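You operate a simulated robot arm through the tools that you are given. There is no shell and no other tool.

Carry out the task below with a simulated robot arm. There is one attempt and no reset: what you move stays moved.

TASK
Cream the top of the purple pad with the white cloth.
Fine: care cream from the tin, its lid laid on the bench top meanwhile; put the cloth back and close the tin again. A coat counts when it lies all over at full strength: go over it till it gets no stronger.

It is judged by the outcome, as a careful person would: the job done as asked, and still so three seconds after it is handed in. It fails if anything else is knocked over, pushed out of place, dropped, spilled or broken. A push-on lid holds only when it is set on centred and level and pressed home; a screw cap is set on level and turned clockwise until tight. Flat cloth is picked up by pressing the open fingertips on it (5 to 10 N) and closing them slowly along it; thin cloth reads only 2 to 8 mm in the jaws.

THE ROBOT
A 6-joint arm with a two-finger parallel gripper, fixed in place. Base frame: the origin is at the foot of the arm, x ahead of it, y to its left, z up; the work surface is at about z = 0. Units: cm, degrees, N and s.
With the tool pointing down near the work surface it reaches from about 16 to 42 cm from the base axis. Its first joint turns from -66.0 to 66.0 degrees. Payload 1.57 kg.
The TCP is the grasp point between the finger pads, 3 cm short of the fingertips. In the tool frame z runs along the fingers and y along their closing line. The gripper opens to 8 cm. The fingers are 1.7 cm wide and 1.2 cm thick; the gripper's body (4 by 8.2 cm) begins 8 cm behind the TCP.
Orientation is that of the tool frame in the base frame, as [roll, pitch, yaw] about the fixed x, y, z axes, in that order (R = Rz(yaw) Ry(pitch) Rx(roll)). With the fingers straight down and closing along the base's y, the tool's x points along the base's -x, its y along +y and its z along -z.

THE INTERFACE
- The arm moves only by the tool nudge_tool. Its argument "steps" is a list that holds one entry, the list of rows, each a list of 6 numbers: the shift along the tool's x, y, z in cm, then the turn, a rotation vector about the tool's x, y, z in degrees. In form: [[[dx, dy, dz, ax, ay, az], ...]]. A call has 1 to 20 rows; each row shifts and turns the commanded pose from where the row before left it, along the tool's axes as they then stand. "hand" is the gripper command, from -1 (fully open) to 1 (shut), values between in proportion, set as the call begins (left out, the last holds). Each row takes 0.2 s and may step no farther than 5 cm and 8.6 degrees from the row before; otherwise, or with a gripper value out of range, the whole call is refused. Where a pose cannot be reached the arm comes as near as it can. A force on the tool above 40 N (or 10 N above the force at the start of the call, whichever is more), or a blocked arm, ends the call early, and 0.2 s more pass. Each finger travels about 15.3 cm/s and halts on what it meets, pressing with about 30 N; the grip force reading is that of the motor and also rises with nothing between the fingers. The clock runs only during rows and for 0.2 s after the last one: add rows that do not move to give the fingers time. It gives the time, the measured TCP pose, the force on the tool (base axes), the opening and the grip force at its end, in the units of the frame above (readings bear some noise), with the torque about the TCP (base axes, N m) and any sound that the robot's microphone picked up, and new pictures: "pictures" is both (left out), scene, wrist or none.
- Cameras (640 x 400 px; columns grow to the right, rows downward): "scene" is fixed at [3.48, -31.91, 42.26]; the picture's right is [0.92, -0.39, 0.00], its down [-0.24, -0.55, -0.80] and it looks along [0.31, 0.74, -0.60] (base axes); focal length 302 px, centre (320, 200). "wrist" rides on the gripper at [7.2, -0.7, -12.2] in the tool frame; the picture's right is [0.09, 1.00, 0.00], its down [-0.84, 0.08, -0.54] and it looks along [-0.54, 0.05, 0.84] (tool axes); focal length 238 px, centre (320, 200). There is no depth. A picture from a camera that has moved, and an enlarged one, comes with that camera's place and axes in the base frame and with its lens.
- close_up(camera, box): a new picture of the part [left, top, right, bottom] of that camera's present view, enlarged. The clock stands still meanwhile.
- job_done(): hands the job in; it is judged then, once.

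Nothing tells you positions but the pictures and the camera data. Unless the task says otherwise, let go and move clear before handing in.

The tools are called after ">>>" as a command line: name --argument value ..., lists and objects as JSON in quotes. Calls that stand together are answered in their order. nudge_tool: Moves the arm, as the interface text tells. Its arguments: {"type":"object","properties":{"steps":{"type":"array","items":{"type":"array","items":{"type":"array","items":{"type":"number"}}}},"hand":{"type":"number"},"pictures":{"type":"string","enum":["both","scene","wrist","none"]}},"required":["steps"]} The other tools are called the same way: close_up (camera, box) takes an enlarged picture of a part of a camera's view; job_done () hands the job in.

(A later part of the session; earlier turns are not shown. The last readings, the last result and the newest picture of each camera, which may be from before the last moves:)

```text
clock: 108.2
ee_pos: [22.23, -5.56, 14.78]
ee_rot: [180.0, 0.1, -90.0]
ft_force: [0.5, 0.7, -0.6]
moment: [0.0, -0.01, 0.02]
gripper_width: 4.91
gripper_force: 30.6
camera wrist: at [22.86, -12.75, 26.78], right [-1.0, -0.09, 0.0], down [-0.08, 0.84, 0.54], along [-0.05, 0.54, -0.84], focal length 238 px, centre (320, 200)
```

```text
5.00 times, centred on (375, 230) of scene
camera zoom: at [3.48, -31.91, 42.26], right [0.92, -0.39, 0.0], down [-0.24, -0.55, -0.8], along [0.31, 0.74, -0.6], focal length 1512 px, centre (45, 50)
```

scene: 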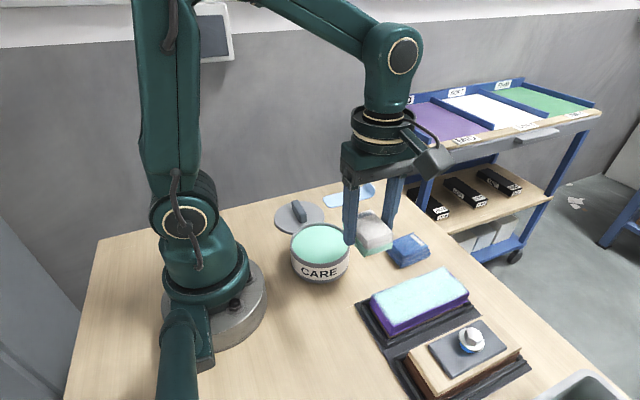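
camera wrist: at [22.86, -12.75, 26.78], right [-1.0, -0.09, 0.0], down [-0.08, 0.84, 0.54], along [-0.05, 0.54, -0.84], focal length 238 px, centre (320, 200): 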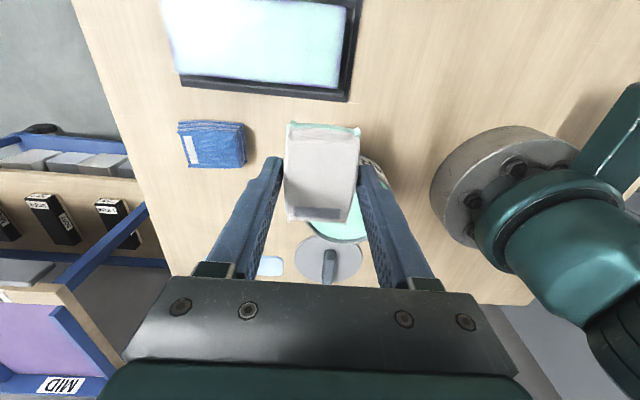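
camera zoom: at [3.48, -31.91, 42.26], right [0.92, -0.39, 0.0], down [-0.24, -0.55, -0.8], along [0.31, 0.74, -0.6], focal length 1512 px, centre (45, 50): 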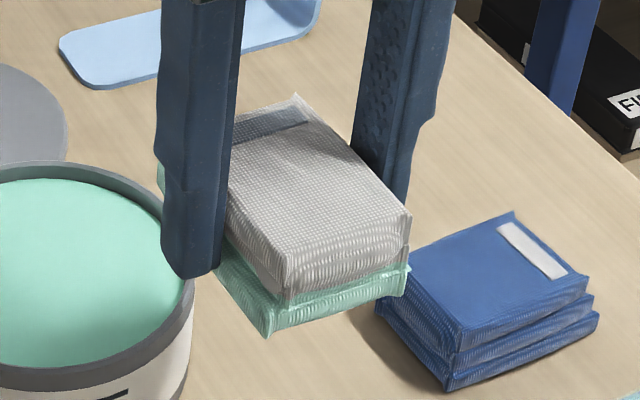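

The interior coat looks saturated and the cloth is still mint. To be sure the edges reach full strength, I'll take one fresh dip and go over everything once more.

>>> nudge_tool --steps '[[[-1.5, 0.8, 0, 0, 0, 0], [-2, 1, 0, 0, 0, 0], [-2, 1, 0, 0, 0, 0], [-2, 1.1, 0, 0, 0, 0], [0, 0, 1.5, 0, 0, 0], [0, 0, 1.5, 0, 0, 0], [0, 0, 1.5, 0, 0, 0], [0, 0, 0, 0, 0, 0]]]'

>>> close_up --camera "wrist" --box '[230, 60, 410, 220]'

>>> close_up --camera "scene" --box '[270, 190, 370, 290]'

```text
clock: 110.0
ee_pos: [18.34, 1.79, 10.26]
ee_rot: [-179.9, 0.1, -89.9]
ft_force: [-0.3, 0.3, 0.0]
moment: [-0.01, 0.01, 0.0]
gripper_width: 4.89
gripper_force: 29.7
camera wrist: at [19.01, -5.31, 22.26], right [-1.0, -0.09, 0.0], down [-0.08, 0.84, 0.54], along [-0.05, 0.54, -0.84], focal length 238 px, centre (320, 200)
```

scene: 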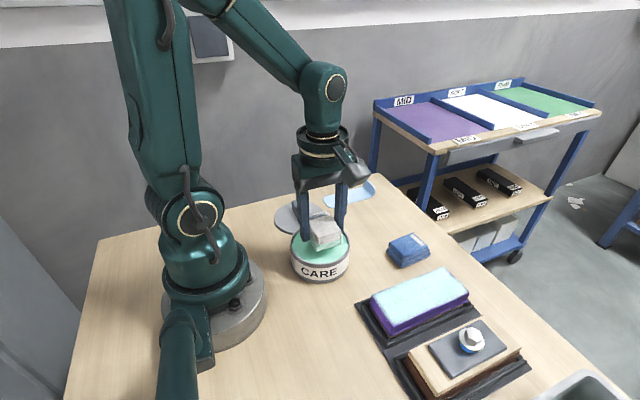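
wrist: 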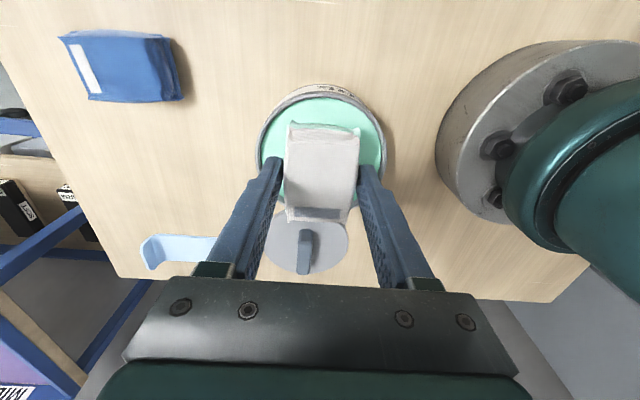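

```text
2.50 times, centred on (320, 140) of wrist
camera zoom: at [19.01, -5.31, 22.26], right [-1.0, -0.09, 0.0], down [-0.08, 0.84, 0.54], along [-0.05, 0.54, -0.84], focal length 596 px, centre (320, 350)
```

zoom: 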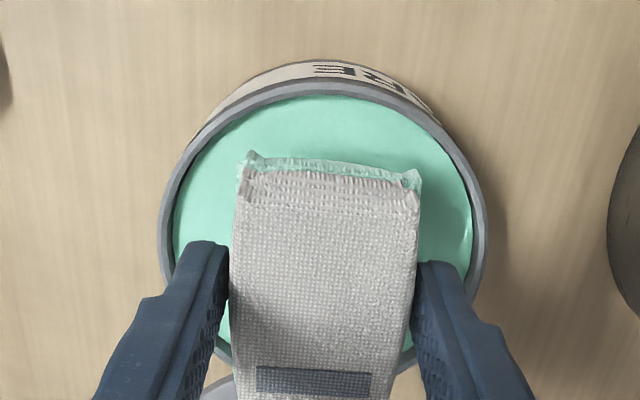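

```text
4.00 times, centred on (320, 240) of scene
camera zoom: at [3.48, -31.91, 42.26], right [0.92, -0.39, 0.0], down [-0.24, -0.55, -0.8], along [0.31, 0.74, -0.6], focal length 1210 px, centre (320, 40)
```

zoom: 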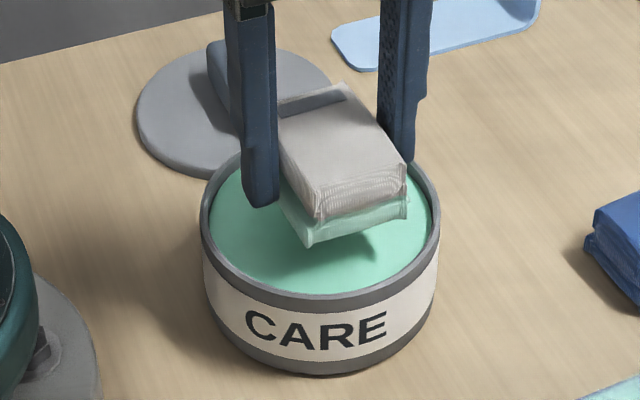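

The alignment matches the first dip, and the cloth's underside does look paler now, so a refill is worthwhile. I'll lower into the cream again.

>>> nudge_tool --steps '[[[0, 0.05, 0.5, 0, 0, 0], [0, 0, 0.5, 0, 0, 0], [0, 0, 0.4, 0, 0, 0], [0, 0, 0.2, 0, 0, 0], [0, 0, 0.1, 0, 0, 0], [0, 0, 0, 0, 0, 0]]]' --pictures "none"

>>> nudge_tool --steps '[[[0, 0, 0.08, 0, 0, 0], [0, 0, 0.08, 0, 0, 0], [0, 0, 0, 0, 0, 0]]]' --pictures "none"

```text
clock: 111.5
ee_pos: [18.2, 1.96, 8.48]
ee_rot: [180.0, 0.0, -89.9]
ft_force: [-0.4, -0.3, -0.6]
moment: [0.0, -0.01, 0.01]
gripper_width: 4.88
gripper_force: 29.6
```

```text
clock: 112.2
ee_pos: [18.26, 1.89, 8.41]
ee_rot: [180.0, 0.1, -89.9]
ft_force: [-0.5, 0.2, -0.3]
moment: [0.0, 0.01, 0.03]
gripper_width: 4.87
gripper_force: 30.5
```

>>> nudge_tool --steps '[[[0, 0, 0.05, 0, 0, 0], [0, 0, 0.05, 0, 0, 0], [0, 0, 0, 0, 0, 0]]]' --pictures "none"

>>> nudge_tool --steps '[[[0, 0, 0.04, 0, 0, 0], [0, 0, 0.04, 0, 0, 0], [0, 0, 0, 0, 0, 0]]]' --pictures "none"

>>> close_up --camera "scene" --box '[285, 205, 365, 275]'

```text
clock: 113.0
ee_pos: [18.24, 1.87, 8.23]
ee_rot: [-180.0, 0.1, -89.8]
ft_force: [-1.0, 0.1, -0.3]
moment: [-0.03, 0.01, -0.01]
gripper_width: 4.89
gripper_force: 30.4
```

```text
clock: 113.8
ee_pos: [18.15, 1.88, 8.08]
ee_rot: [-180.0, 0.0, -89.9]
ft_force: [0.6, 0.1, -0.5]
moment: [0.0, 0.0, 0.0]
gripper_width: 4.88
gripper_force: 29.8
```

```text
5.71 times, centred on (325, 240) of scene
camera zoom: at [3.48, -31.91, 42.26], right [0.92, -0.39, 0.0], down [-0.24, -0.55, -0.8], along [0.31, 0.74, -0.6], focal length 1728 px, centre (291, -29)
```

zoom: 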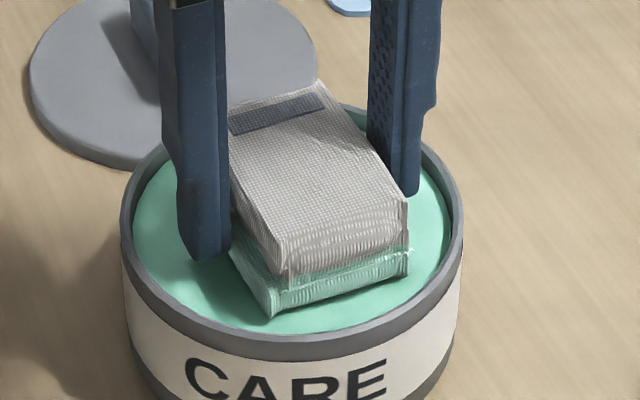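

>>> nudge_tool --steps '[[[0, 0, 0.03, 0, 0, 0], [0, 0, 0.03, 0, 0, 0], [0, 0, 0, 0, 0, 0]]]' --pictures "none"

>>> nudge_tool --steps '[[[0, 0, 0.03, 0, 0, 0], [0, 0, 0, 0, 0, 0]]]' --pictures "none"

```text
clock: 114.7
ee_pos: [18.26, 1.98, 8.12]
ee_rot: [-179.9, 0.1, -89.9]
ft_force: [0.4, -0.9, -0.1]
moment: [0.0, -0.01, 0.01]
gripper_width: 4.88
gripper_force: 29.7
```

```text
clock: 115.2
ee_pos: [18.09, 1.87, 8.18]
ee_rot: [-180.0, 0.1, -89.9]
ft_force: [-0.4, 0.3, -1.3]
moment: [0.03, 0.01, -0.01]
gripper_width: 4.9
gripper_force: 29.8
```

>>> nudge_tool --steps '[[[0, 0, 0.03, 0, 0, 0], [0, 0, 0.03, 0, 0, 0], [0, 0, 0, 0, 0, 0]]]' --pictures "none"

>>> nudge_tool --steps '[[[0, 0, 0.03, 0, 0, 0], [0, 0, 0, 0, 0, 0]]]' --pictures "none"

>>> close_up --camera "scene" --box '[285, 205, 365, 275]'

```text
clock: 116.0
ee_pos: [18.14, 1.88, 8.03]
ee_rot: [-180.0, 0.1, -90.0]
ft_force: [0.1, -0.2, -1.4]
moment: [-0.01, -0.02, 0.0]
gripper_width: 4.9
gripper_force: 29.2
```

```text
clock: 116.7
ee_pos: [18.19, 1.92, 8.06]
ee_rot: [-180.0, 0.1, -89.9]
ft_force: [0.1, 2.2, 3.5]
moment: [0.09, 0.05, -0.01]
gripper_width: 4.88
gripper_force: 30.3
```

```text
5.71 times, centred on (325, 240) of scene
camera zoom: at [3.48, -31.91, 42.26], right [0.92, -0.39, 0.0], down [-0.24, -0.55, -0.8], along [0.31, 0.74, -0.6], focal length 1728 px, centre (291, -29)
```

zoom: 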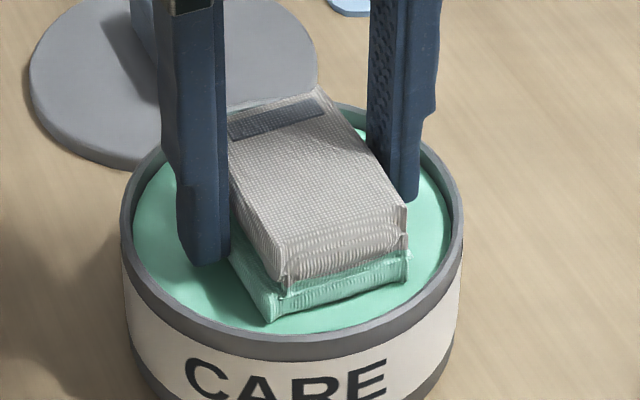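

>>> nudge_tool --steps '[[[0, 0, 0.03, 0, 0, 0], [0, 0, 0, 0, 0, 0], [0, 0, 0, 0, 0, 0]]]' --pictures "none"

>>> nudge_tool --steps '[[[0, 0, -0.3, 0, 0, 0], [0, 0, -0.7, 0, 0, 0], [0, 0, -1.5, 0, 0, 0], [0, 0, -2, 0, 0, 0], [0, 0, -2.3, 0, 0, 0], [0, 0, 0, 0, 0, 0]]]'

>>> close_up --camera "scene" --box '[270, 160, 370, 290]'

```text
clock: 117.5
ee_pos: [18.25, 1.93, 7.97]
ee_rot: [-179.8, 0.1, -89.9]
ft_force: [-2.2, 1.8, 17.1]
moment: [0.07, 0.14, -0.01]
gripper_width: 4.87
gripper_force: 30.5
```

```text
clock: 118.8
ee_pos: [18.19, 2.01, 14.74]
ee_rot: [-179.9, 0.0, -89.8]
ft_force: [0.0, -0.6, 0.9]
moment: [-0.03, 0.0, -0.01]
gripper_width: 4.89
gripper_force: 29.4
camera wrist: at [18.84, -5.29, 26.84], right [-1.0, -0.09, 0.0], down [-0.08, 0.84, 0.54], along [-0.05, 0.54, -0.84], focal length 238 px, centre (320, 200)
```

scene: 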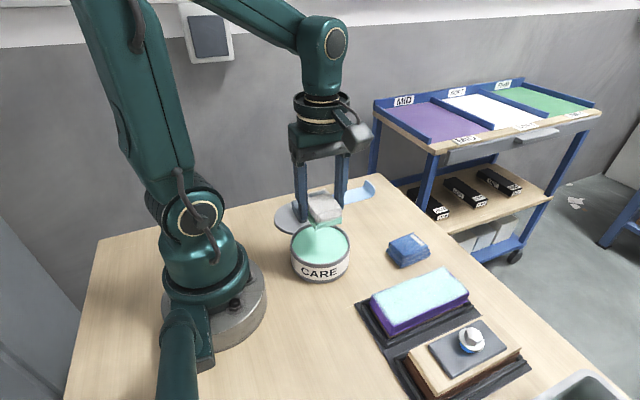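
wrist: 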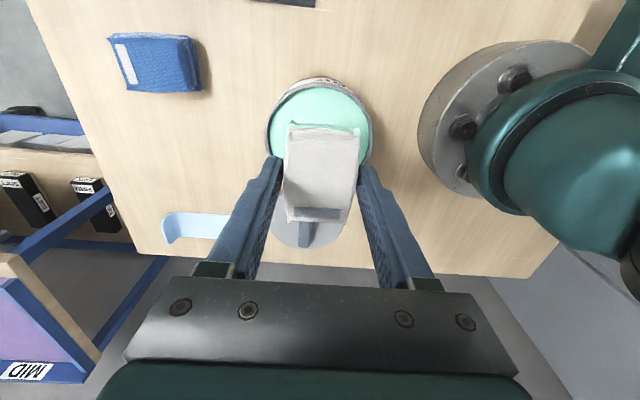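

```text
3.08 times, centred on (320, 225) of scene
camera zoom: at [3.48, -31.91, 42.26], right [0.92, -0.39, 0.0], down [-0.24, -0.55, -0.8], along [0.31, 0.74, -0.6], focal length 931 px, centre (320, 123)
```

zoom: 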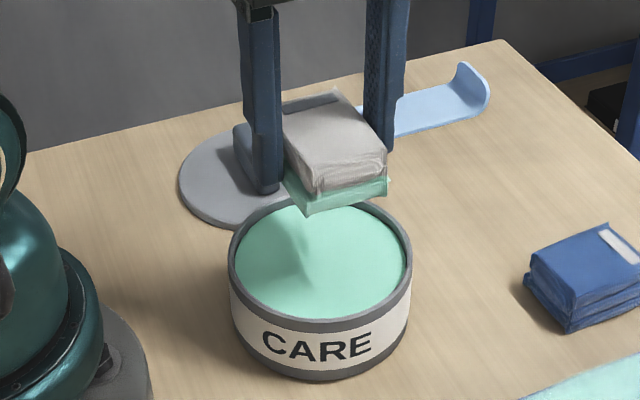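

The cloth is refilled. I'll return to the near end of the pad and come down for a second full round.

>>> nudge_tool --steps '[[[1.5, -0.4, 0, 0, 0, 0], [2.5, -0.8, 0, 0, 0, 0], [2.5, -0.8, 0, 0, 0, 0], [2.5, -0.8, 0, 0, 0, 0], [2.5, -0.8, 0, 0, 0, 0], [2.5, -0.8, 0, 0, 0, 0], [1.0, -0.6, 0, 0, 0, 0], [0, 0, 2, 0, 0, 0], [0, 0, 2, 0, 0, 0], [0, 0, 1.6, 0, 0, 0], [0, 0, 0.8, 0, 0, 0], [0, 0, 0.3, 0, 0, 0], [0, 0, 0, 0, 0, 0]]]' --pictures "none"

>>> nudge_tool --steps '[[[0, 0, 0.05, 0, 0, 0], [0, 0, 0.05, 0, 0, 0], [0, 0, 0.05, 0, 0, 0], [0, 0, 0, 0, 0, 0]]]' --pictures "none"

>>> close_up --camera "scene" --box '[340, 230, 500, 350]'

```text
clock: 121.7
ee_pos: [23.12, -13.11, 8.18]
ee_rot: [180.0, 0.1, -90.0]
ft_force: [-1.2, 1.0, -0.2]
moment: [0.02, 0.01, 0.01]
gripper_width: 4.86
gripper_force: 29.9
```

```text
clock: 122.7
ee_pos: [23.25, -13.15, 8.03]
ee_rot: [-179.9, 0.0, -90.0]
ft_force: [-0.5, 0.1, -1.2]
moment: [0.01, -0.01, 0.02]
gripper_width: 4.91
gripper_force: 30.4
```

```text
3.33 times, centred on (420, 290) of scene
camera zoom: at [3.48, -31.91, 42.26], right [0.92, -0.39, 0.0], down [-0.24, -0.55, -0.8], along [0.31, 0.74, -0.6], focal length 1008 px, centre (-13, -100)
```

zoom: 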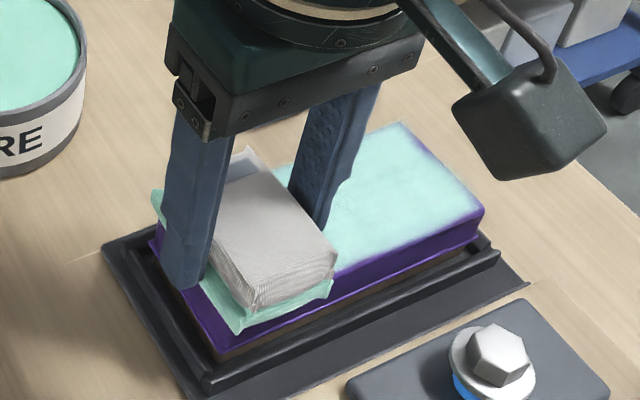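

>>> nudge_tool --steps '[[[0, 0, 0.06, 0, 0, 0], [0, 0, 0.06, 0, 0, 0], [0, 0, 0.06, 0, 0, 0], [0, 0, 0, 0, 0, 0]]]' --pictures "none"

>>> nudge_tool --steps '[[[0, 0, 0.04, 0, 0, 0], [0, 0, 0.04, 0, 0, 0], [0, 0, 0, 0, 0, 0]]]' --pictures "none"

```text
clock: 123.7
ee_pos: [23.24, -13.04, 7.72]
ee_rot: [179.9, 0.1, -90.0]
ft_force: [0.7, -0.3, -0.3]
moment: [0.0, 0.0, 0.02]
gripper_width: 4.89
gripper_force: 30.2
```

```text
clock: 124.5
ee_pos: [23.3, -13.08, 7.68]
ee_rot: [-179.9, 0.1, -90.0]
ft_force: [-3.2, 3.3, 19.2]
moment: [0.22, 0.12, 0.0]
gripper_width: 4.91
gripper_force: 29.8
```

Contact at 19 N. I'll work into the near corner and stroke along the -y lane.

>>> nudge_tool --steps '[[[0, 0.3, -0.01, 0, 0, 0], [0.2, 0.3, -0.01, 0, 0, 0], [0.3, 0.3, 0, 0, 0, 0], [0.3, 0.2, 0, 0, 0, 0], [-0.3, 0, 0, 0, 0, 0], [-0.3, 0, 0, 0, 0, 0], [0.3, 0, 0, 0, 0, 0], [0.3, 0, 0, 0, 0, 0], [0, 0, 0, 0, 0, 0]]]' --pictures "none"

>>> nudge_tool --steps '[[[0, -0.3, -0.01, 0, 0, 0], [0, -0.6, 0, 0, 0, 0], [0, -0.6, 0, 0, 0, 0], [0, -0.6, 0, 0, 0, 0], [0, -0.6, 0, 0, 0, 0], [0, -0.6, 0, 0, 0, 0], [0, -0.6, 0, 0, 0, 0], [0, -0.6, 0, 0, 0, 0], [0, -0.6, 0, 0, 0, 0], [0, -0.6, 0, 0, 0, 0], [0, -0.6, 0, 0, 0, 0], [0, -0.6, 0, 0, 0, 0], [0, -0.6, 0, 0, 0, 0], [0, -0.6, 0, 0, 0, 0], [0, -0.6, 0, 0, 0, 0], [0, -0.6, 0, 0, 0, 0], [0, -0.6, 0, 0, 0, 0], [0, -0.6, 0, 0, 0, 0], [0, -0.6, 0, 0, 0, 0], [0, 0, 0, 0, 0, 0]]]' --pictures "scene"

>>> close_up --camera "scene" --box '[350, 230, 510, 350]'

```text
clock: 126.5
ee_pos: [22.08, -13.92, 7.67]
ee_rot: [-180.0, 0.1, -89.8]
ft_force: [0.1, 6.9, 12.5]
moment: [0.24, -0.08, 0.07]
gripper_width: 4.91
gripper_force: 30.2
```

```text
clock: 130.7
ee_pos: [33.2, -13.86, 7.66]
ee_rot: [-179.9, 0.1, -89.9]
ft_force: [0.5, 0.6, -0.3]
moment: [-0.01, 0.0, 0.02]
gripper_width: 4.91
gripper_force: 30.0
```

scene: 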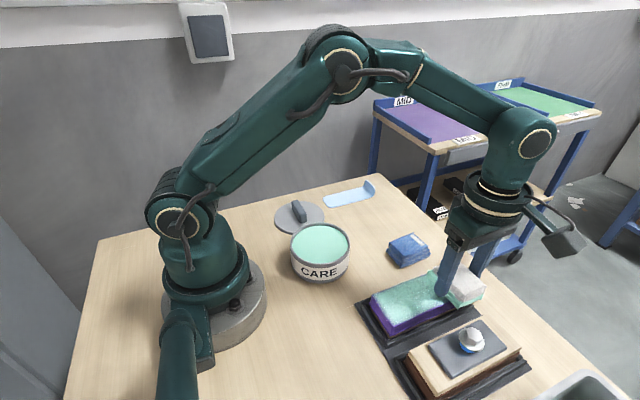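

```text
3.33 times, centred on (430, 290) of scene
camera zoom: at [3.48, -31.91, 42.26], right [0.92, -0.39, 0.0], down [-0.24, -0.55, -0.8], along [0.31, 0.74, -0.6], focal length 1008 px, centre (-47, -100)
```

zoom: 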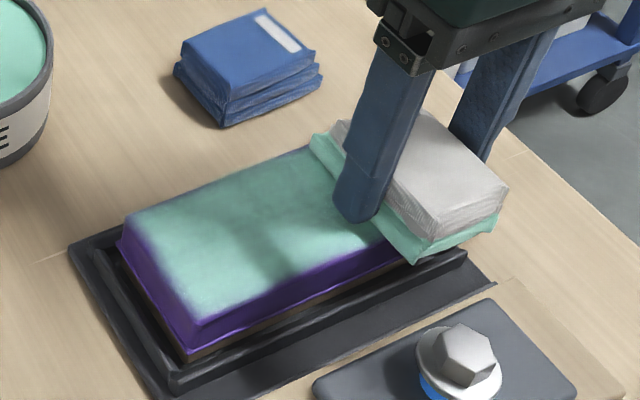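

>>> nudge_tool --steps '[[[0, 0, 0.03, 0, 0, 0], [0, 0, 0, 0, 0, 0]]]' --pictures "none"

>>> nudge_tool --steps '[[[0, 0, 0.02, 0, 0, 0], [0, 0, 0, 0, 0, 0]]]' --pictures "none"

```text
clock: 131.2
ee_pos: [33.14, -13.86, 7.74]
ee_rot: [179.9, 0.1, -89.9]
ft_force: [0.1, 0.7, 3.3]
moment: [-0.02, 0.07, -0.01]
gripper_width: 4.91
gripper_force: 29.1
```

```text
clock: 131.8
ee_pos: [33.26, -13.98, 7.64]
ee_rot: [-179.9, 0.1, -89.9]
ft_force: [-3.0, 2.2, 13.2]
moment: [0.17, 0.21, 0.02]
gripper_width: 4.86
gripper_force: 29.9
```

Good contact (13 N) at the far end. I'll sweep across it with overrun, back and forth.

>>> nudge_tool --steps '[[[0, -0.3, 0, 0, 0, 0], [0, -0.3, 0, 0, 0, 0], [-0.3, 0, 0, 0, 0, 0], [-0.3, 0, 0, 0, 0, 0], [-0.3, 0, 0.01, 0, 0, 0], [-0.3, 0, 0, 0, 0, 0], [-0.3, 0, 0, 0, 0, 0], [-0.3, 0, 0, 0, 0, 0], [-0.3, 0, 0, 0, 0, 0], [0, 0, 0, 0, 0, 0]]]' --pictures "none"

>>> nudge_tool --steps '[[[0, -0.2, 0, 0, 0, 0], [0.3, 0, 0, 0, 0, 0], [0.3, 0, 0, 0, 0, 0], [0.3, 0, 0, 0, 0, 0], [0.3, 0, 0, 0, 0, 0], [0.3, 0, 0, 0, 0, 0], [-0.3, 0, 0, 0, 0, 0], [-0.3, 0, 0, 0, 0, 0], [-0.3, 0, 0, 0, 0, 0], [-0.3, 0, 0, 0, 0, 0], [-0.3, 0, 0, 0, 0, 0], [0, 0, 0, 0, 0, 0]]]' --pictures "scene"

>>> close_up --camera "wrist" --box '[250, 60, 490, 220]'

```text
clock: 134.1
ee_pos: [33.81, -11.62, 7.61]
ee_rot: [179.9, 0.1, -89.8]
ft_force: [-0.3, -5.8, 10.6]
moment: [-0.31, 0.01, 0.02]
gripper_width: 4.92
gripper_force: 30.0
```

```text
clock: 136.7
ee_pos: [34.08, -11.85, 7.6]
ee_rot: [180.0, 0.2, -89.8]
ft_force: [-0.1, -4.5, 7.8]
moment: [-0.17, 0.04, 0.01]
gripper_width: 4.87
gripper_force: 30.0
```

scene: 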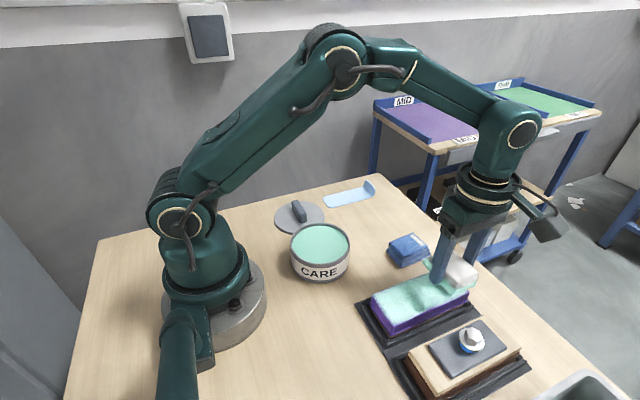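

```text
2.50 times, centred on (370, 140) of wrist
camera zoom: at [34.67, -18.97, 19.71], right [-1.0, -0.09, 0.0], down [-0.08, 0.84, 0.54], along [-0.05, 0.54, -0.84], focal length 596 px, centre (195, 350)
```

zoom: 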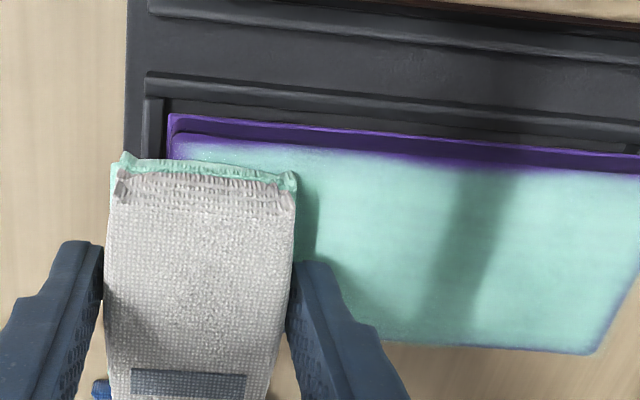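

Now the return stroke along the +y lane to the near end.

>>> nudge_tool --steps '[[[0, 0.5, 0, 0, 0, 0], [0, 0.6, 0, 0, 0, 0], [0, 0.6, 0, 0, 0, 0], [0, 0.6, 0, 0, 0, 0], [0, 0.6, 0, 0, 0, 0], [0, 0.6, 0, 0, 0, 0], [0, 0.6, 0, 0, 0, 0], [0, 0.6, 0, 0, 0, 0], [0, 0.6, 0, 0, 0, 0], [0, 0.6, 0, 0, 0, 0], [0, 0.6, 0, 0, 0, 0], [0, 0.6, 0, 0, 0, 0], [0, 0.6, 0, 0, 0, 0], [0, 0.6, 0, 0, 0, 0], [0, 0.6, 0, 0, 0, 0], [0, 0.6, 0, 0, 0, 0], [0, 0.6, 0, 0, 0, 0], [0, 0.6, 0, 0, 0, 0], [0, 0.6, 0, 0, 0, 0], [0, 0, 0, 0, 0, 0]]]' --pictures "none"

>>> nudge_tool --steps '[[[0, 0.4, 0.01, 0, 0, 0], [0, 0.3, 0, 0, 0, 0], [0, 0, 0, 0, 0, 0]]]' --pictures "none"

```text
clock: 140.8
ee_pos: [22.59, -11.79, 7.63]
ee_rot: [180.0, 0.1, -89.9]
ft_force: [4.3, 0.5, 8.6]
moment: [0.0, -0.14, -0.02]
gripper_width: 4.91
gripper_force: 29.9
```

```text
clock: 141.7
ee_pos: [21.91, -11.83, 7.61]
ee_rot: [-179.9, 0.1, -90.0]
ft_force: [4.3, 0.8, 10.2]
moment: [-0.01, -0.18, 0.01]
gripper_width: 4.88
gripper_force: 29.4
```

Contact held at 9–10 N all the way. Now I'll sweep across the near end, back and forth.

>>> nudge_tool --steps '[[[0.3, 0, 0, 0, 0, 0], [0.3, 0, 0, 0, 0, 0], [0.3, 0, 0, 0, 0, 0], [0.3, 0, 0, 0, 0, 0], [0.3, 0, 0, 0, 0, 0], [0.3, 0, 0, 0, 0, 0], [0.3, 0, 0, 0, 0, 0], [0, 0, 0, 0, 0, 0]]]' --pictures "none"

>>> nudge_tool --steps '[[[-0.3, 0, 0, 0, 0, 0], [-0.3, 0, 0, 0, 0, 0], [-0.3, 0, 0, 0, 0, 0], [-0.3, 0, 0, 0, 0, 0], [-0.3, 0, 0, 0, 0, 0], [-0.3, 0, 0, 0, 0, 0], [0.3, 0, 0, 0, 0, 0], [0.3, 0, 0, 0, 0, 0], [0.3, 0, 0, 0, 0, 0], [0, 0, 0, 0, 0, 0]]]' --pictures "none"

```text
clock: 143.4
ee_pos: [22.07, -14.03, 7.45]
ee_rot: [179.9, 0.2, -89.9]
ft_force: [-0.1, 4.2, 9.7]
moment: [0.11, -0.03, 0.04]
gripper_width: 4.87
gripper_force: 29.9
```

```text
clock: 145.7
ee_pos: [21.96, -12.92, 7.63]
ee_rot: [180.0, 0.0, -89.9]
ft_force: [0.2, -0.2, 0.2]
moment: [0.04, -0.05, 0.01]
gripper_width: 4.88
gripper_force: 29.4
```

>>> nudge_tool --steps '[[[0, -0.3, 0.03, 0, 0, 0], [0, -0.3, 0.01, 0, 0, 0], [0, 0, 0, 0, 0, 0]]]' --pictures "none"

```text
clock: 146.4
ee_pos: [22.62, -12.99, 7.54]
ee_rot: [180.0, 0.1, -89.9]
ft_force: [-0.4, -0.3, 1.1]
moment: [-0.08, 0.01, -0.02]
gripper_width: 4.91
gripper_force: 30.2
```

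>>> nudge_tool --steps '[[[0, 0, 0.02, 0, 0, 0], [0, -0.3, 0, 0, 0, 0], [0, 0, 0, 0, 0, 0]]]' --pictures "none"

```text
clock: 147.2
ee_pos: [22.9, -13.05, 7.64]
ee_rot: [179.9, 0.1, -89.9]
ft_force: [-11.5, -1.7, 21.0]
moment: [-0.06, 0.26, 0.02]
gripper_width: 4.88
gripper_force: 29.9
```

>>> nudge_tool --steps '[[[0, -0.4, -0.01, 0, 0, 0], [0, -0.6, -0.01, 0, 0, 0], [0, -0.6, 0, 0, 0, 0], [0, -0.6, 0, 0, 0, 0], [0, -0.6, 0, 0, 0, 0], [0, -0.6, 0, 0, 0, 0], [0, -0.6, 0, 0, 0, 0], [0, -0.6, 0, 0, 0, 0], [0, -0.6, 0, 0, 0, 0], [0, -0.6, 0, 0, 0, 0], [0, -0.6, 0, 0, 0, 0], [0, -0.6, 0, 0, 0, 0], [0, -0.6, 0, 0, 0, 0], [0, -0.6, 0, 0, 0, 0], [0, -0.6, 0, 0, 0, 0], [0, -0.6, 0, 0, 0, 0], [0, -0.6, 0, 0, 0, 0], [0, -0.6, 0, 0, 0, 0], [0, 0, 0, 0, 0, 0]]]' --pictures "none"

>>> nudge_tool --steps '[[[0, 0, -0.5, 0, 0, 0], [0, 0, -1.5, 0, 0, 0], [0, 0, -2.5, 0, 0, 0], [0, 0, -2.5, 0, 0, 0], [-2.5, 0, 0, 0, 0, 0], [-3, 0, 0, 0, 0, 0], [-3, 0, 0, 0, 0, 0], [0, 0, 0, 0, 0, 0]]]'

>>> close_up --camera "scene" --box '[350, 250, 490, 350]'

>>> close_up --camera "wrist" --box '[250, 0, 530, 180]'

```text
clock: 151.2
ee_pos: [33.52, -13.04, 7.56]
ee_rot: [180.0, 0.0, -89.9]
ft_force: [-4.8, 0.0, 8.1]
moment: [0.02, 0.19, -0.01]
gripper_width: 4.86
gripper_force: 29.8
```

```text
clock: 153.1
ee_pos: [33.5, -4.34, 14.62]
ee_rot: [179.9, 0.0, -89.9]
ft_force: [0.0, 0.5, 0.0]
moment: [0.03, 0.03, -0.01]
gripper_width: 4.88
gripper_force: 29.8
camera wrist: at [34.16, -11.57, 26.68], right [-1.0, -0.09, 0.0], down [-0.08, 0.84, 0.54], along [-0.05, 0.54, -0.84], focal length 238 px, centre (320, 200)
```

scene: 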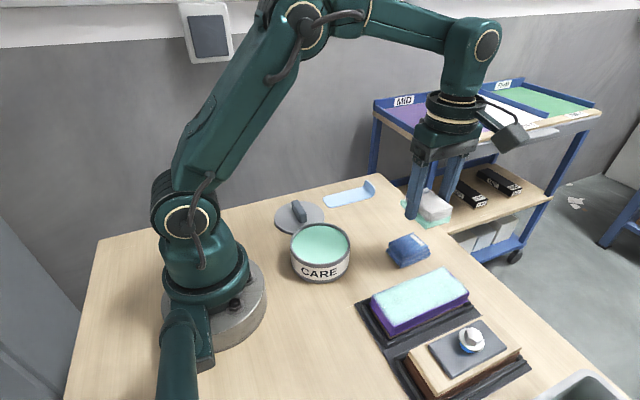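
wrist: 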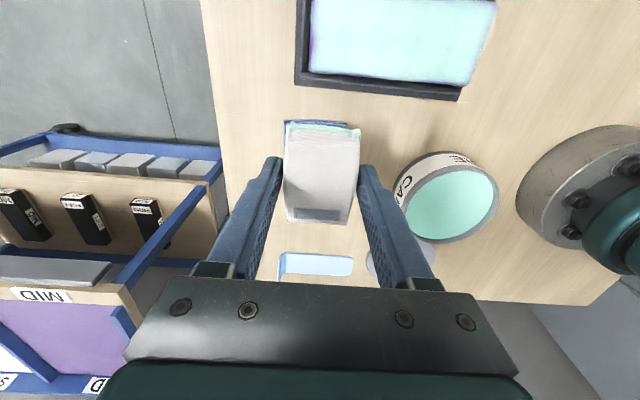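

```text
4.00 times, centred on (420, 300) of scene
camera zoom: at [3.48, -31.91, 42.26], right [0.92, -0.39, 0.0], down [-0.24, -0.55, -0.8], along [0.31, 0.74, -0.6], focal length 1210 px, centre (-80, -200)
```

zoom: 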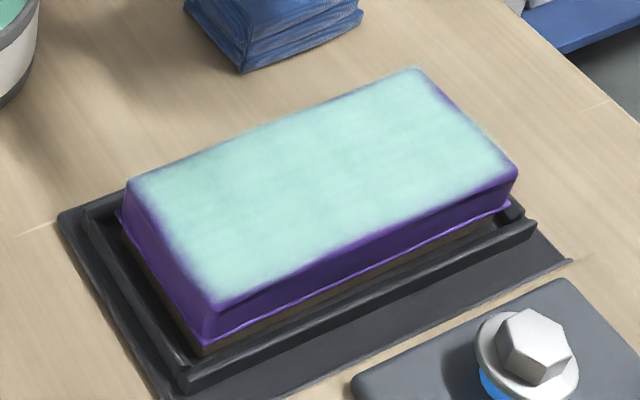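

```text
2.22 times, centred on (390, 90) of wrist
camera zoom: at [34.16, -11.57, 26.68], right [-1.0, -0.09, 0.0], down [-0.08, 0.84, 0.54], along [-0.05, 0.54, -0.84], focal length 530 px, centre (164, 444)
```

zoom: 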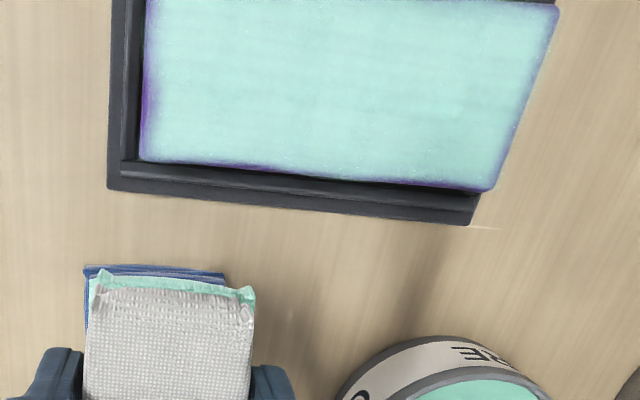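

The coat looks the same after a fresh dip and another full round, so it is saturated: full and even over the top. Now I'll turn back and carry the cloth to its original place near (32.75, 6.4).

>>> nudge_tool --steps '[[[0, 0, 0, 0, 0, 8.5], [0, 0, 0, 0, 0, 8.5], [0, 0, 0, 0, 0, 8.5], [0, 0, 0, 0, 0, 8.5], [0, 0, 0, 0, 0, 8.5], [0, 0, 0, 0, 0, 8.5], [0, 0, 0, 0, 0, 8.5], [0, 0, 0, 0, 0, 8.5], [0, 0, 0, 0, 0, 8.5], [0, 0, 0, 0, 0, 8.5], [0, 0, 0, 0, 0, 5.1], [0.2, 2, 0, 0, 0, 0], [0.2, 2.5, 0, 0, 0, 0], [0.2, 2.5, 0, 0, 0, 0], [0.1, 2.5, 0, 0, 0, 0], [0, 1.2, 0, 0, 0, 0], [0, 0, 0, 0, 0, 2.5], [0, 0, 0, 0, 0, 0]]]'

>>> nudge_tool --steps '[[[0, 0, 0, 0, 0, 0]]]' --pictures "none"

```text
clock: 156.8
ee_pos: [32.82, 6.2, 14.55]
ee_rot: [180.0, 0.0, 177.4]
ft_force: [0.2, 0.0, -0.5]
moment: [0.0, -0.01, 0.0]
gripper_width: 4.89
gripper_force: 30.0
camera wrist: at [25.59, 5.86, 26.67], right [-0.05, 1.0, 0.0], down [0.84, 0.04, 0.54], along [0.54, 0.03, -0.84], focal length 238 px, centre (320, 200)
```

scene: 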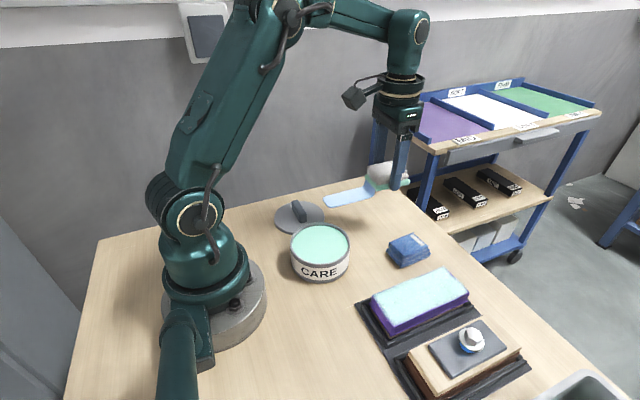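
wrist: 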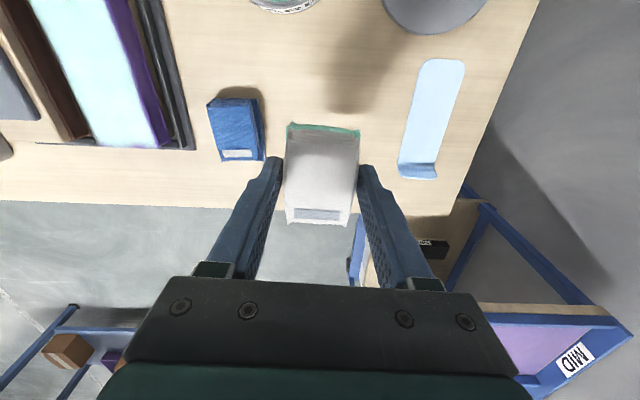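

```text
clock: 157.2
ee_pos: [32.83, 6.31, 14.59]
ee_rot: [179.8, 0.0, 177.5]
ft_force: [0.0, 0.1, -0.3]
moment: [0.03, 0.03, 0.03]
gripper_width: 4.91
gripper_force: 30.0
```

>>> nudge_tool --steps '[[[0.06, 0.18, 2, 0, 0, 0], [0, 0, 2.5, 0, 0, 0], [0, 0, 2.5, 0, 0, 0], [0, 0, 2, 0, 0, 0], [0, 0, 1, 0, 0, 0], [0, 0, 0.5, 0, 0, 0], [0, 0, 0, 0, 0, 0]]]'

>>> close_up --camera "scene" --box '[340, 170, 450, 280]'

```text
clock: 158.8
ee_pos: [32.69, 6.38, 4.04]
ee_rot: [179.9, 0.1, 177.4]
ft_force: [0.3, 0.1, -0.1]
moment: [0.0, 0.0, 0.01]
gripper_width: 4.89
gripper_force: 30.0
camera wrist: at [25.51, 6.05, 16.19], right [-0.05, 1.0, 0.0], down [0.84, 0.04, 0.54], along [0.54, 0.03, -0.84], focal length 238 px, centre (320, 200)
```

scene: 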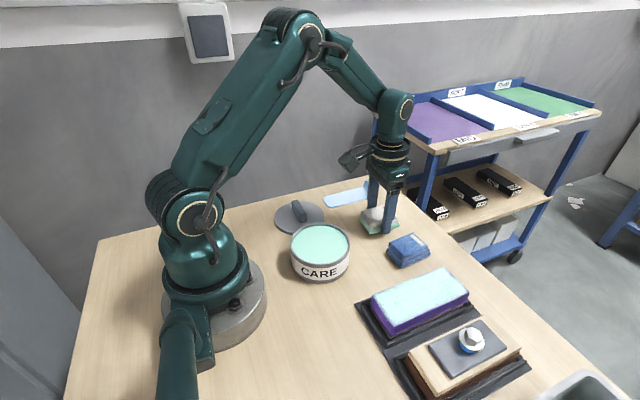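
wrist: 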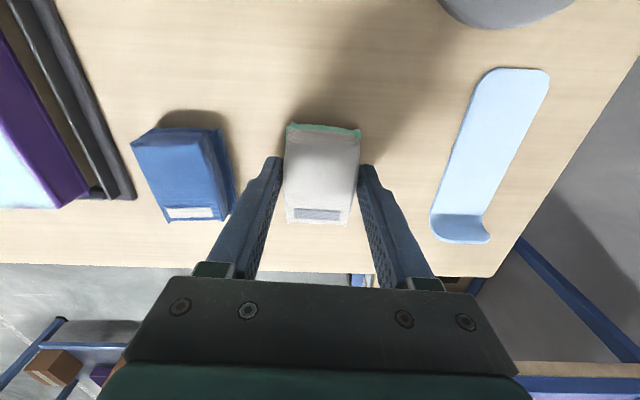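

```text
3.64 times, centred on (395, 225) of scene
camera zoom: at [3.48, -31.91, 42.26], right [0.92, -0.39, 0.0], down [-0.24, -0.55, -0.8], along [0.31, 0.74, -0.6], focal length 1100 px, centre (47, 109)
```

zoom: 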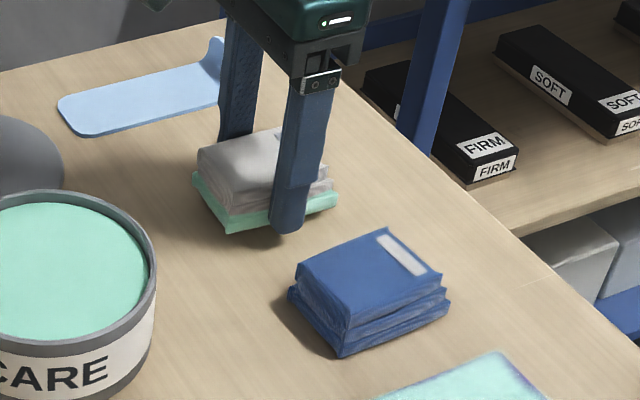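

>>> nudge_tool --steps '[[[0, 0, 0.1, 0, 0, 0], [0, 0, 0.1, 0, 0, 0], [0, 0, 0.08, 0, 0, 0], [0, 0, 0, 0, 0, 0]]]' --pictures "none"

>>> nudge_tool --steps '[[[0, 0, 0.05, 0, 0, 0], [0, 0, 0.05, 0, 0, 0], [0, 0, 0, 0, 0, 0]]]' --pictures "none"

>>> nudge_tool --steps '[[[0, 0, 0.05, 0, 0, 0], [0, 0, 0.05, 0, 0, 0], [0, 0, 0, 0, 0, 0]]]' --pictures "none"

```text
clock: 159.8
ee_pos: [32.72, 6.44, 3.81]
ee_rot: [-180.0, 0.0, 177.5]
ft_force: [1.4, 1.1, 0.0]
moment: [0.02, 0.02, -0.03]
gripper_width: 4.9
gripper_force: 29.9
```

```text
clock: 160.7
ee_pos: [32.79, 6.35, 3.84]
ee_rot: [180.0, 0.0, 177.5]
ft_force: [-0.3, 0.0, -0.8]
moment: [0.02, 0.0, -0.04]
gripper_width: 4.91
gripper_force: 30.1
```

```text
clock: 161.4
ee_pos: [32.86, 6.37, 3.66]
ee_rot: [179.9, -0.1, 177.5]
ft_force: [-0.4, 0.1, 0.3]
moment: [0.01, -0.01, 0.0]
gripper_width: 4.89
gripper_force: 30.0
```

>>> nudge_tool --steps '[[[0, 0, 0.04, 0, 0, 0], [0, 0, 0.04, 0, 0, 0], [0, 0, 0, 0, 0, 0]]]' --pictures "none"

>>> nudge_tool --steps '[[[0, 0, 0.03, 0, 0, 0], [0, 0, 0.03, 0, 0, 0], [0, 0, 0, 0, 0, 0]]]' --pictures "none"

>>> close_up --camera "scene" --box '[340, 170, 450, 280]'

```text
clock: 162.2
ee_pos: [32.73, 6.42, 3.61]
ee_rot: [179.8, 0.0, 177.5]
ft_force: [-1.0, 0.3, 0.4]
moment: [0.0, 0.0, 0.01]
gripper_width: 4.9
gripper_force: 30.1
```

```text
clock: 163.1
ee_pos: [32.62, 6.44, 3.57]
ee_rot: [179.9, -0.1, 177.5]
ft_force: [-0.3, -0.5, -1.3]
moment: [0.0, -0.01, -0.01]
gripper_width: 4.91
gripper_force: 29.7
```

```text
3.64 times, centred on (395, 225) of scene
camera zoom: at [3.48, -31.91, 42.26], right [0.92, -0.39, 0.0], down [-0.24, -0.55, -0.8], along [0.31, 0.74, -0.6], focal length 1100 px, centre (47, 109)
```

zoom: 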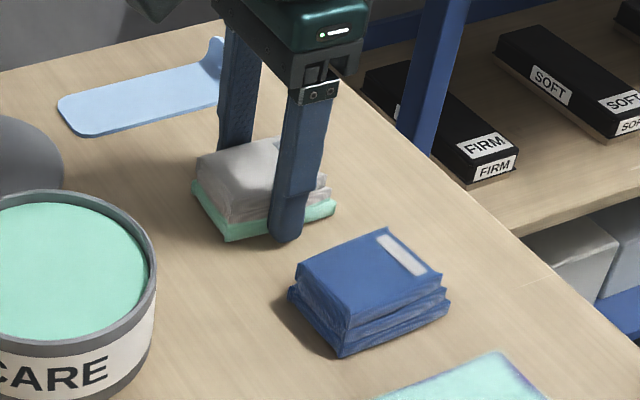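

>>> nudge_tool --steps '[[[0, 0, 0.03, 0, 0, 0], [0, 0, 0.03, 0, 0, 0], [0, 0, 0, 0, 0, 0]]]' --pictures "none"

>>> nudge_tool --steps '[[[0, 0, 0.03, 0, 0, 0], [0, 0, 0.03, 0, 0, 0], [0, 0, 0, 0, 0, 0]]]' --pictures "none"

```text
clock: 163.8
ee_pos: [32.71, 6.44, 3.37]
ee_rot: [179.9, -0.1, 177.5]
ft_force: [-0.3, -0.1, 0.1]
moment: [-0.01, 0.01, -0.01]
gripper_width: 4.88
gripper_force: 30.0
```

```text
clock: 164.7
ee_pos: [32.74, 6.38, 3.39]
ee_rot: [179.9, 0.0, 177.5]
ft_force: [-0.7, 0.9, 1.4]
moment: [-0.03, -0.02, 0.0]
gripper_width: 4.91
gripper_force: 30.0
```

>>> nudge_tool --steps '[[[0, 0, 0.03, 0, 0, 0], [0, 0, 0, 0, 0, 0]]]' --pictures "none"

```text
clock: 165.2
ee_pos: [32.84, 6.45, 3.35]
ee_rot: [179.9, 0.1, 177.5]
ft_force: [-1.4, 1.1, 6.6]
moment: [-0.06, -0.01, 0.01]
gripper_width: 4.88
gripper_force: 30.3
```

The cloth is on the bench with light contact. I'll open the fingers and rise straight up.

>>> nudge_tool --steps '[[[0, 0, 0, 0, 0, 0], [0, 0, 0, 0, 0, 0], [0, 0, 0, 0, 0, 0]]]' --hand -0.5 --pictures "none"

>>> nudge_tool --steps '[[[0, 0, -0.4, 0, 0, 0], [0, 0, -1, 0, 0, 0], [0, 0, -2, 0, 0, 0], [0, 0, -3, 0, 0, 0], [0, 0, -4, 0, 0, 0], [0, 0, -4, 0, 0, 0], [0, 0, -2, 0, 0, 0], [0, 0, 0, 0, 0, 0]]]'

>>> close_up --camera "scene" --box '[340, 190, 440, 280]'

>>> close_up --camera "wrist" --box '[240, 60, 400, 180]'

```text
clock: 166.1
ee_pos: [32.68, 6.32, 3.36]
ee_rot: [180.0, 0.0, 177.4]
ft_force: [-0.1, -0.3, 0.9]
moment: [-0.02, 0.04, 0.02]
gripper_width: 6.0
gripper_force: 0.1
```

```text
clock: 167.8
ee_pos: [32.59, 6.34, 19.82]
ee_rot: [179.8, 0.0, 177.5]
ft_force: [0.2, 0.3, 0.6]
moment: [-0.02, 0.01, 0.02]
gripper_width: 6.02
gripper_force: 0.0
camera wrist: at [25.47, 6.03, 31.79], right [-0.05, 1.0, 0.0], down [0.84, 0.04, 0.54], along [0.54, 0.03, -0.84], focal length 238 px, centre (320, 200)
```

scene: 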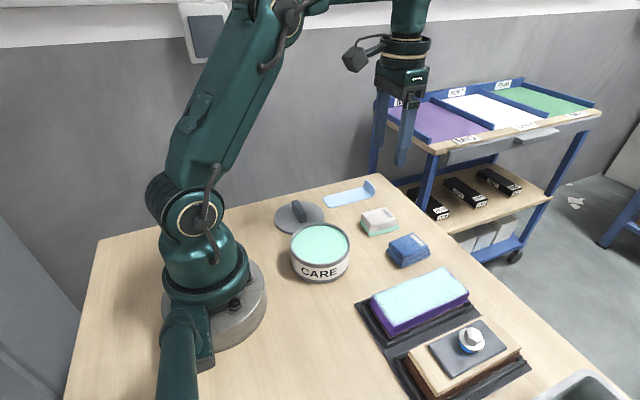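
wrist: 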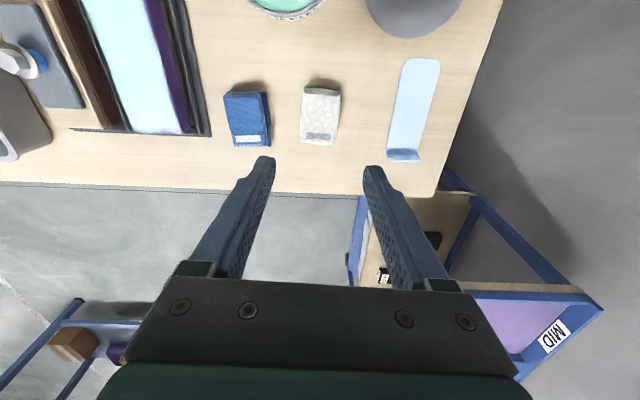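

```text
4.44 times, centred on (390, 235) of scene
camera zoom: at [3.48, -31.91, 42.26], right [0.92, -0.39, 0.0], down [-0.24, -0.55, -0.8], along [0.31, 0.74, -0.6], focal length 1344 px, centre (9, 44)
```

zoom: 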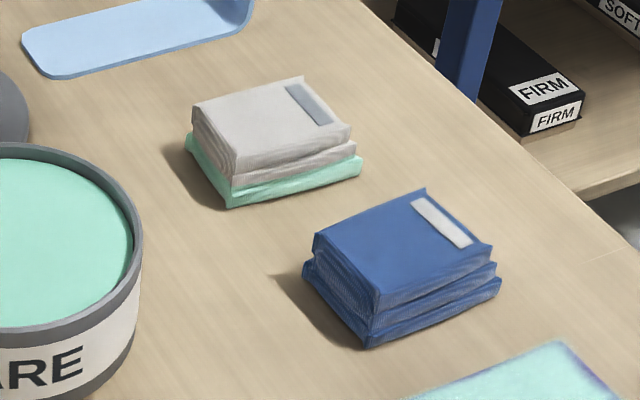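

```text
3.33 times, centred on (320, 120) of wrist
camera zoom: at [25.47, 6.03, 31.79], right [-0.05, 1.0, 0.0], down [0.84, 0.04, 0.54], along [0.54, 0.03, -0.84], focal length 794 px, centre (320, 467)
```

zoom: 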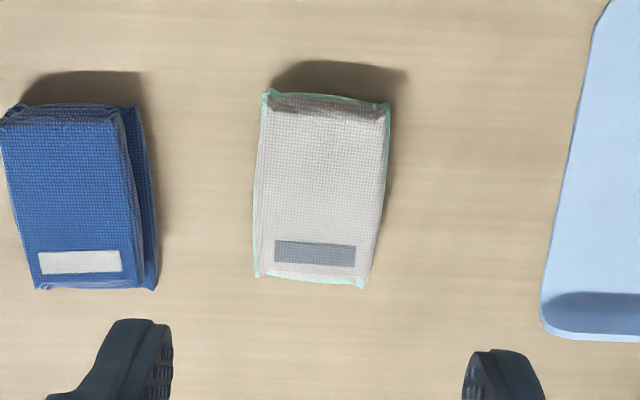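

The cloth is back in its original place and orientation. Next I'll go over the lid near (19, 15), turning the hand to grip its handle as before.

>>> nudge_tool --steps '[[[0, 0, 0, 0, 0, -2.5], [2, 1.2, 0, 0, 0, 0], [2.5, 1.6, 0, 0, 0, 0], [2.5, 1.6, 0, 0, 0, 0], [2.5, 1.6, 0, 0, 0, 0], [2.5, 1.6, 0, 0, 0, 0], [1.65, 1.06, 0, 0, 0, 0], [0, 0, 0, 0, 0, -8.2], [0, 0, 0, 0, 0, -8.2], [0, 0, 0, 0, 0, -8.2], [0, 0, 0, 0, 0, -8.2], [0, 0, 0, 0, 0, -8.2], [0, 0, 0, 0, 0, -8.2], [0, 0, 0, 0, 0, -8.2], [0, 0, 0, 0, 0, -8.2], [0, 0, 0, 0, 0, -8.2], [0, 0, 0, 0, 0, -8.2], [0, 0, 0, 0, 0, -8], [0, 0, 0, 0, 0, 0]]]' --hand 0.2

>>> close_up --camera "wrist" --box '[230, 40, 410, 190]'

```text
clock: 171.8
ee_pos: [19.16, 15.02, 19.67]
ee_rot: [180.0, 0.2, -89.8]
ft_force: [0.7, -1.1, -0.6]
moment: [0.01, -0.01, -0.02]
gripper_width: 3.19
gripper_force: 0.0
camera wrist: at [19.76, 7.86, 31.82], right [-1.0, -0.09, 0.0], down [-0.08, 0.84, 0.54], along [-0.05, 0.54, -0.84], focal length 238 px, centre (320, 200)
```

scene: 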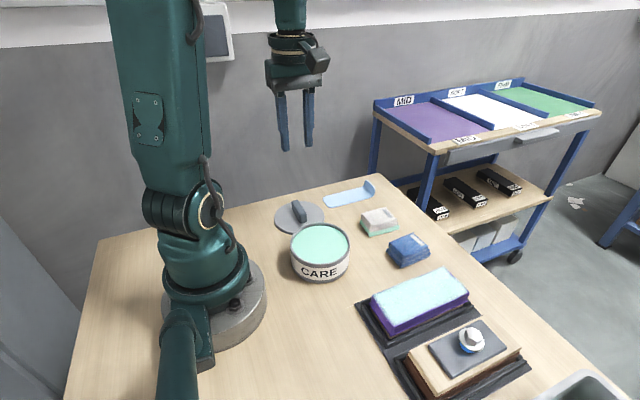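
wrist: 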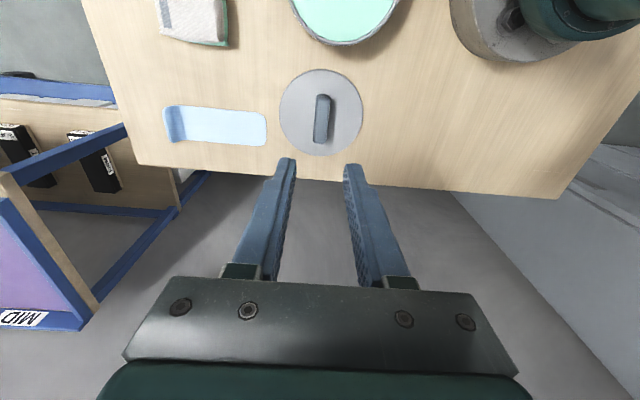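

```text
2.67 times, centred on (320, 115) of wrist
camera zoom: at [19.76, 7.86, 31.82], right [-1.0, -0.09, 0.0], down [-0.08, 0.84, 0.54], along [-0.05, 0.54, -0.84], focal length 636 px, centre (320, 427)
```

zoom: 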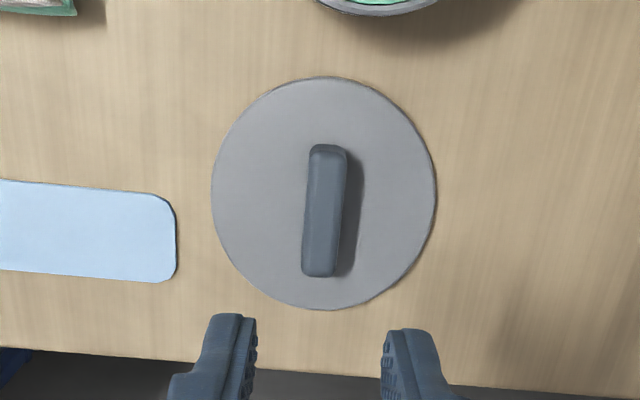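

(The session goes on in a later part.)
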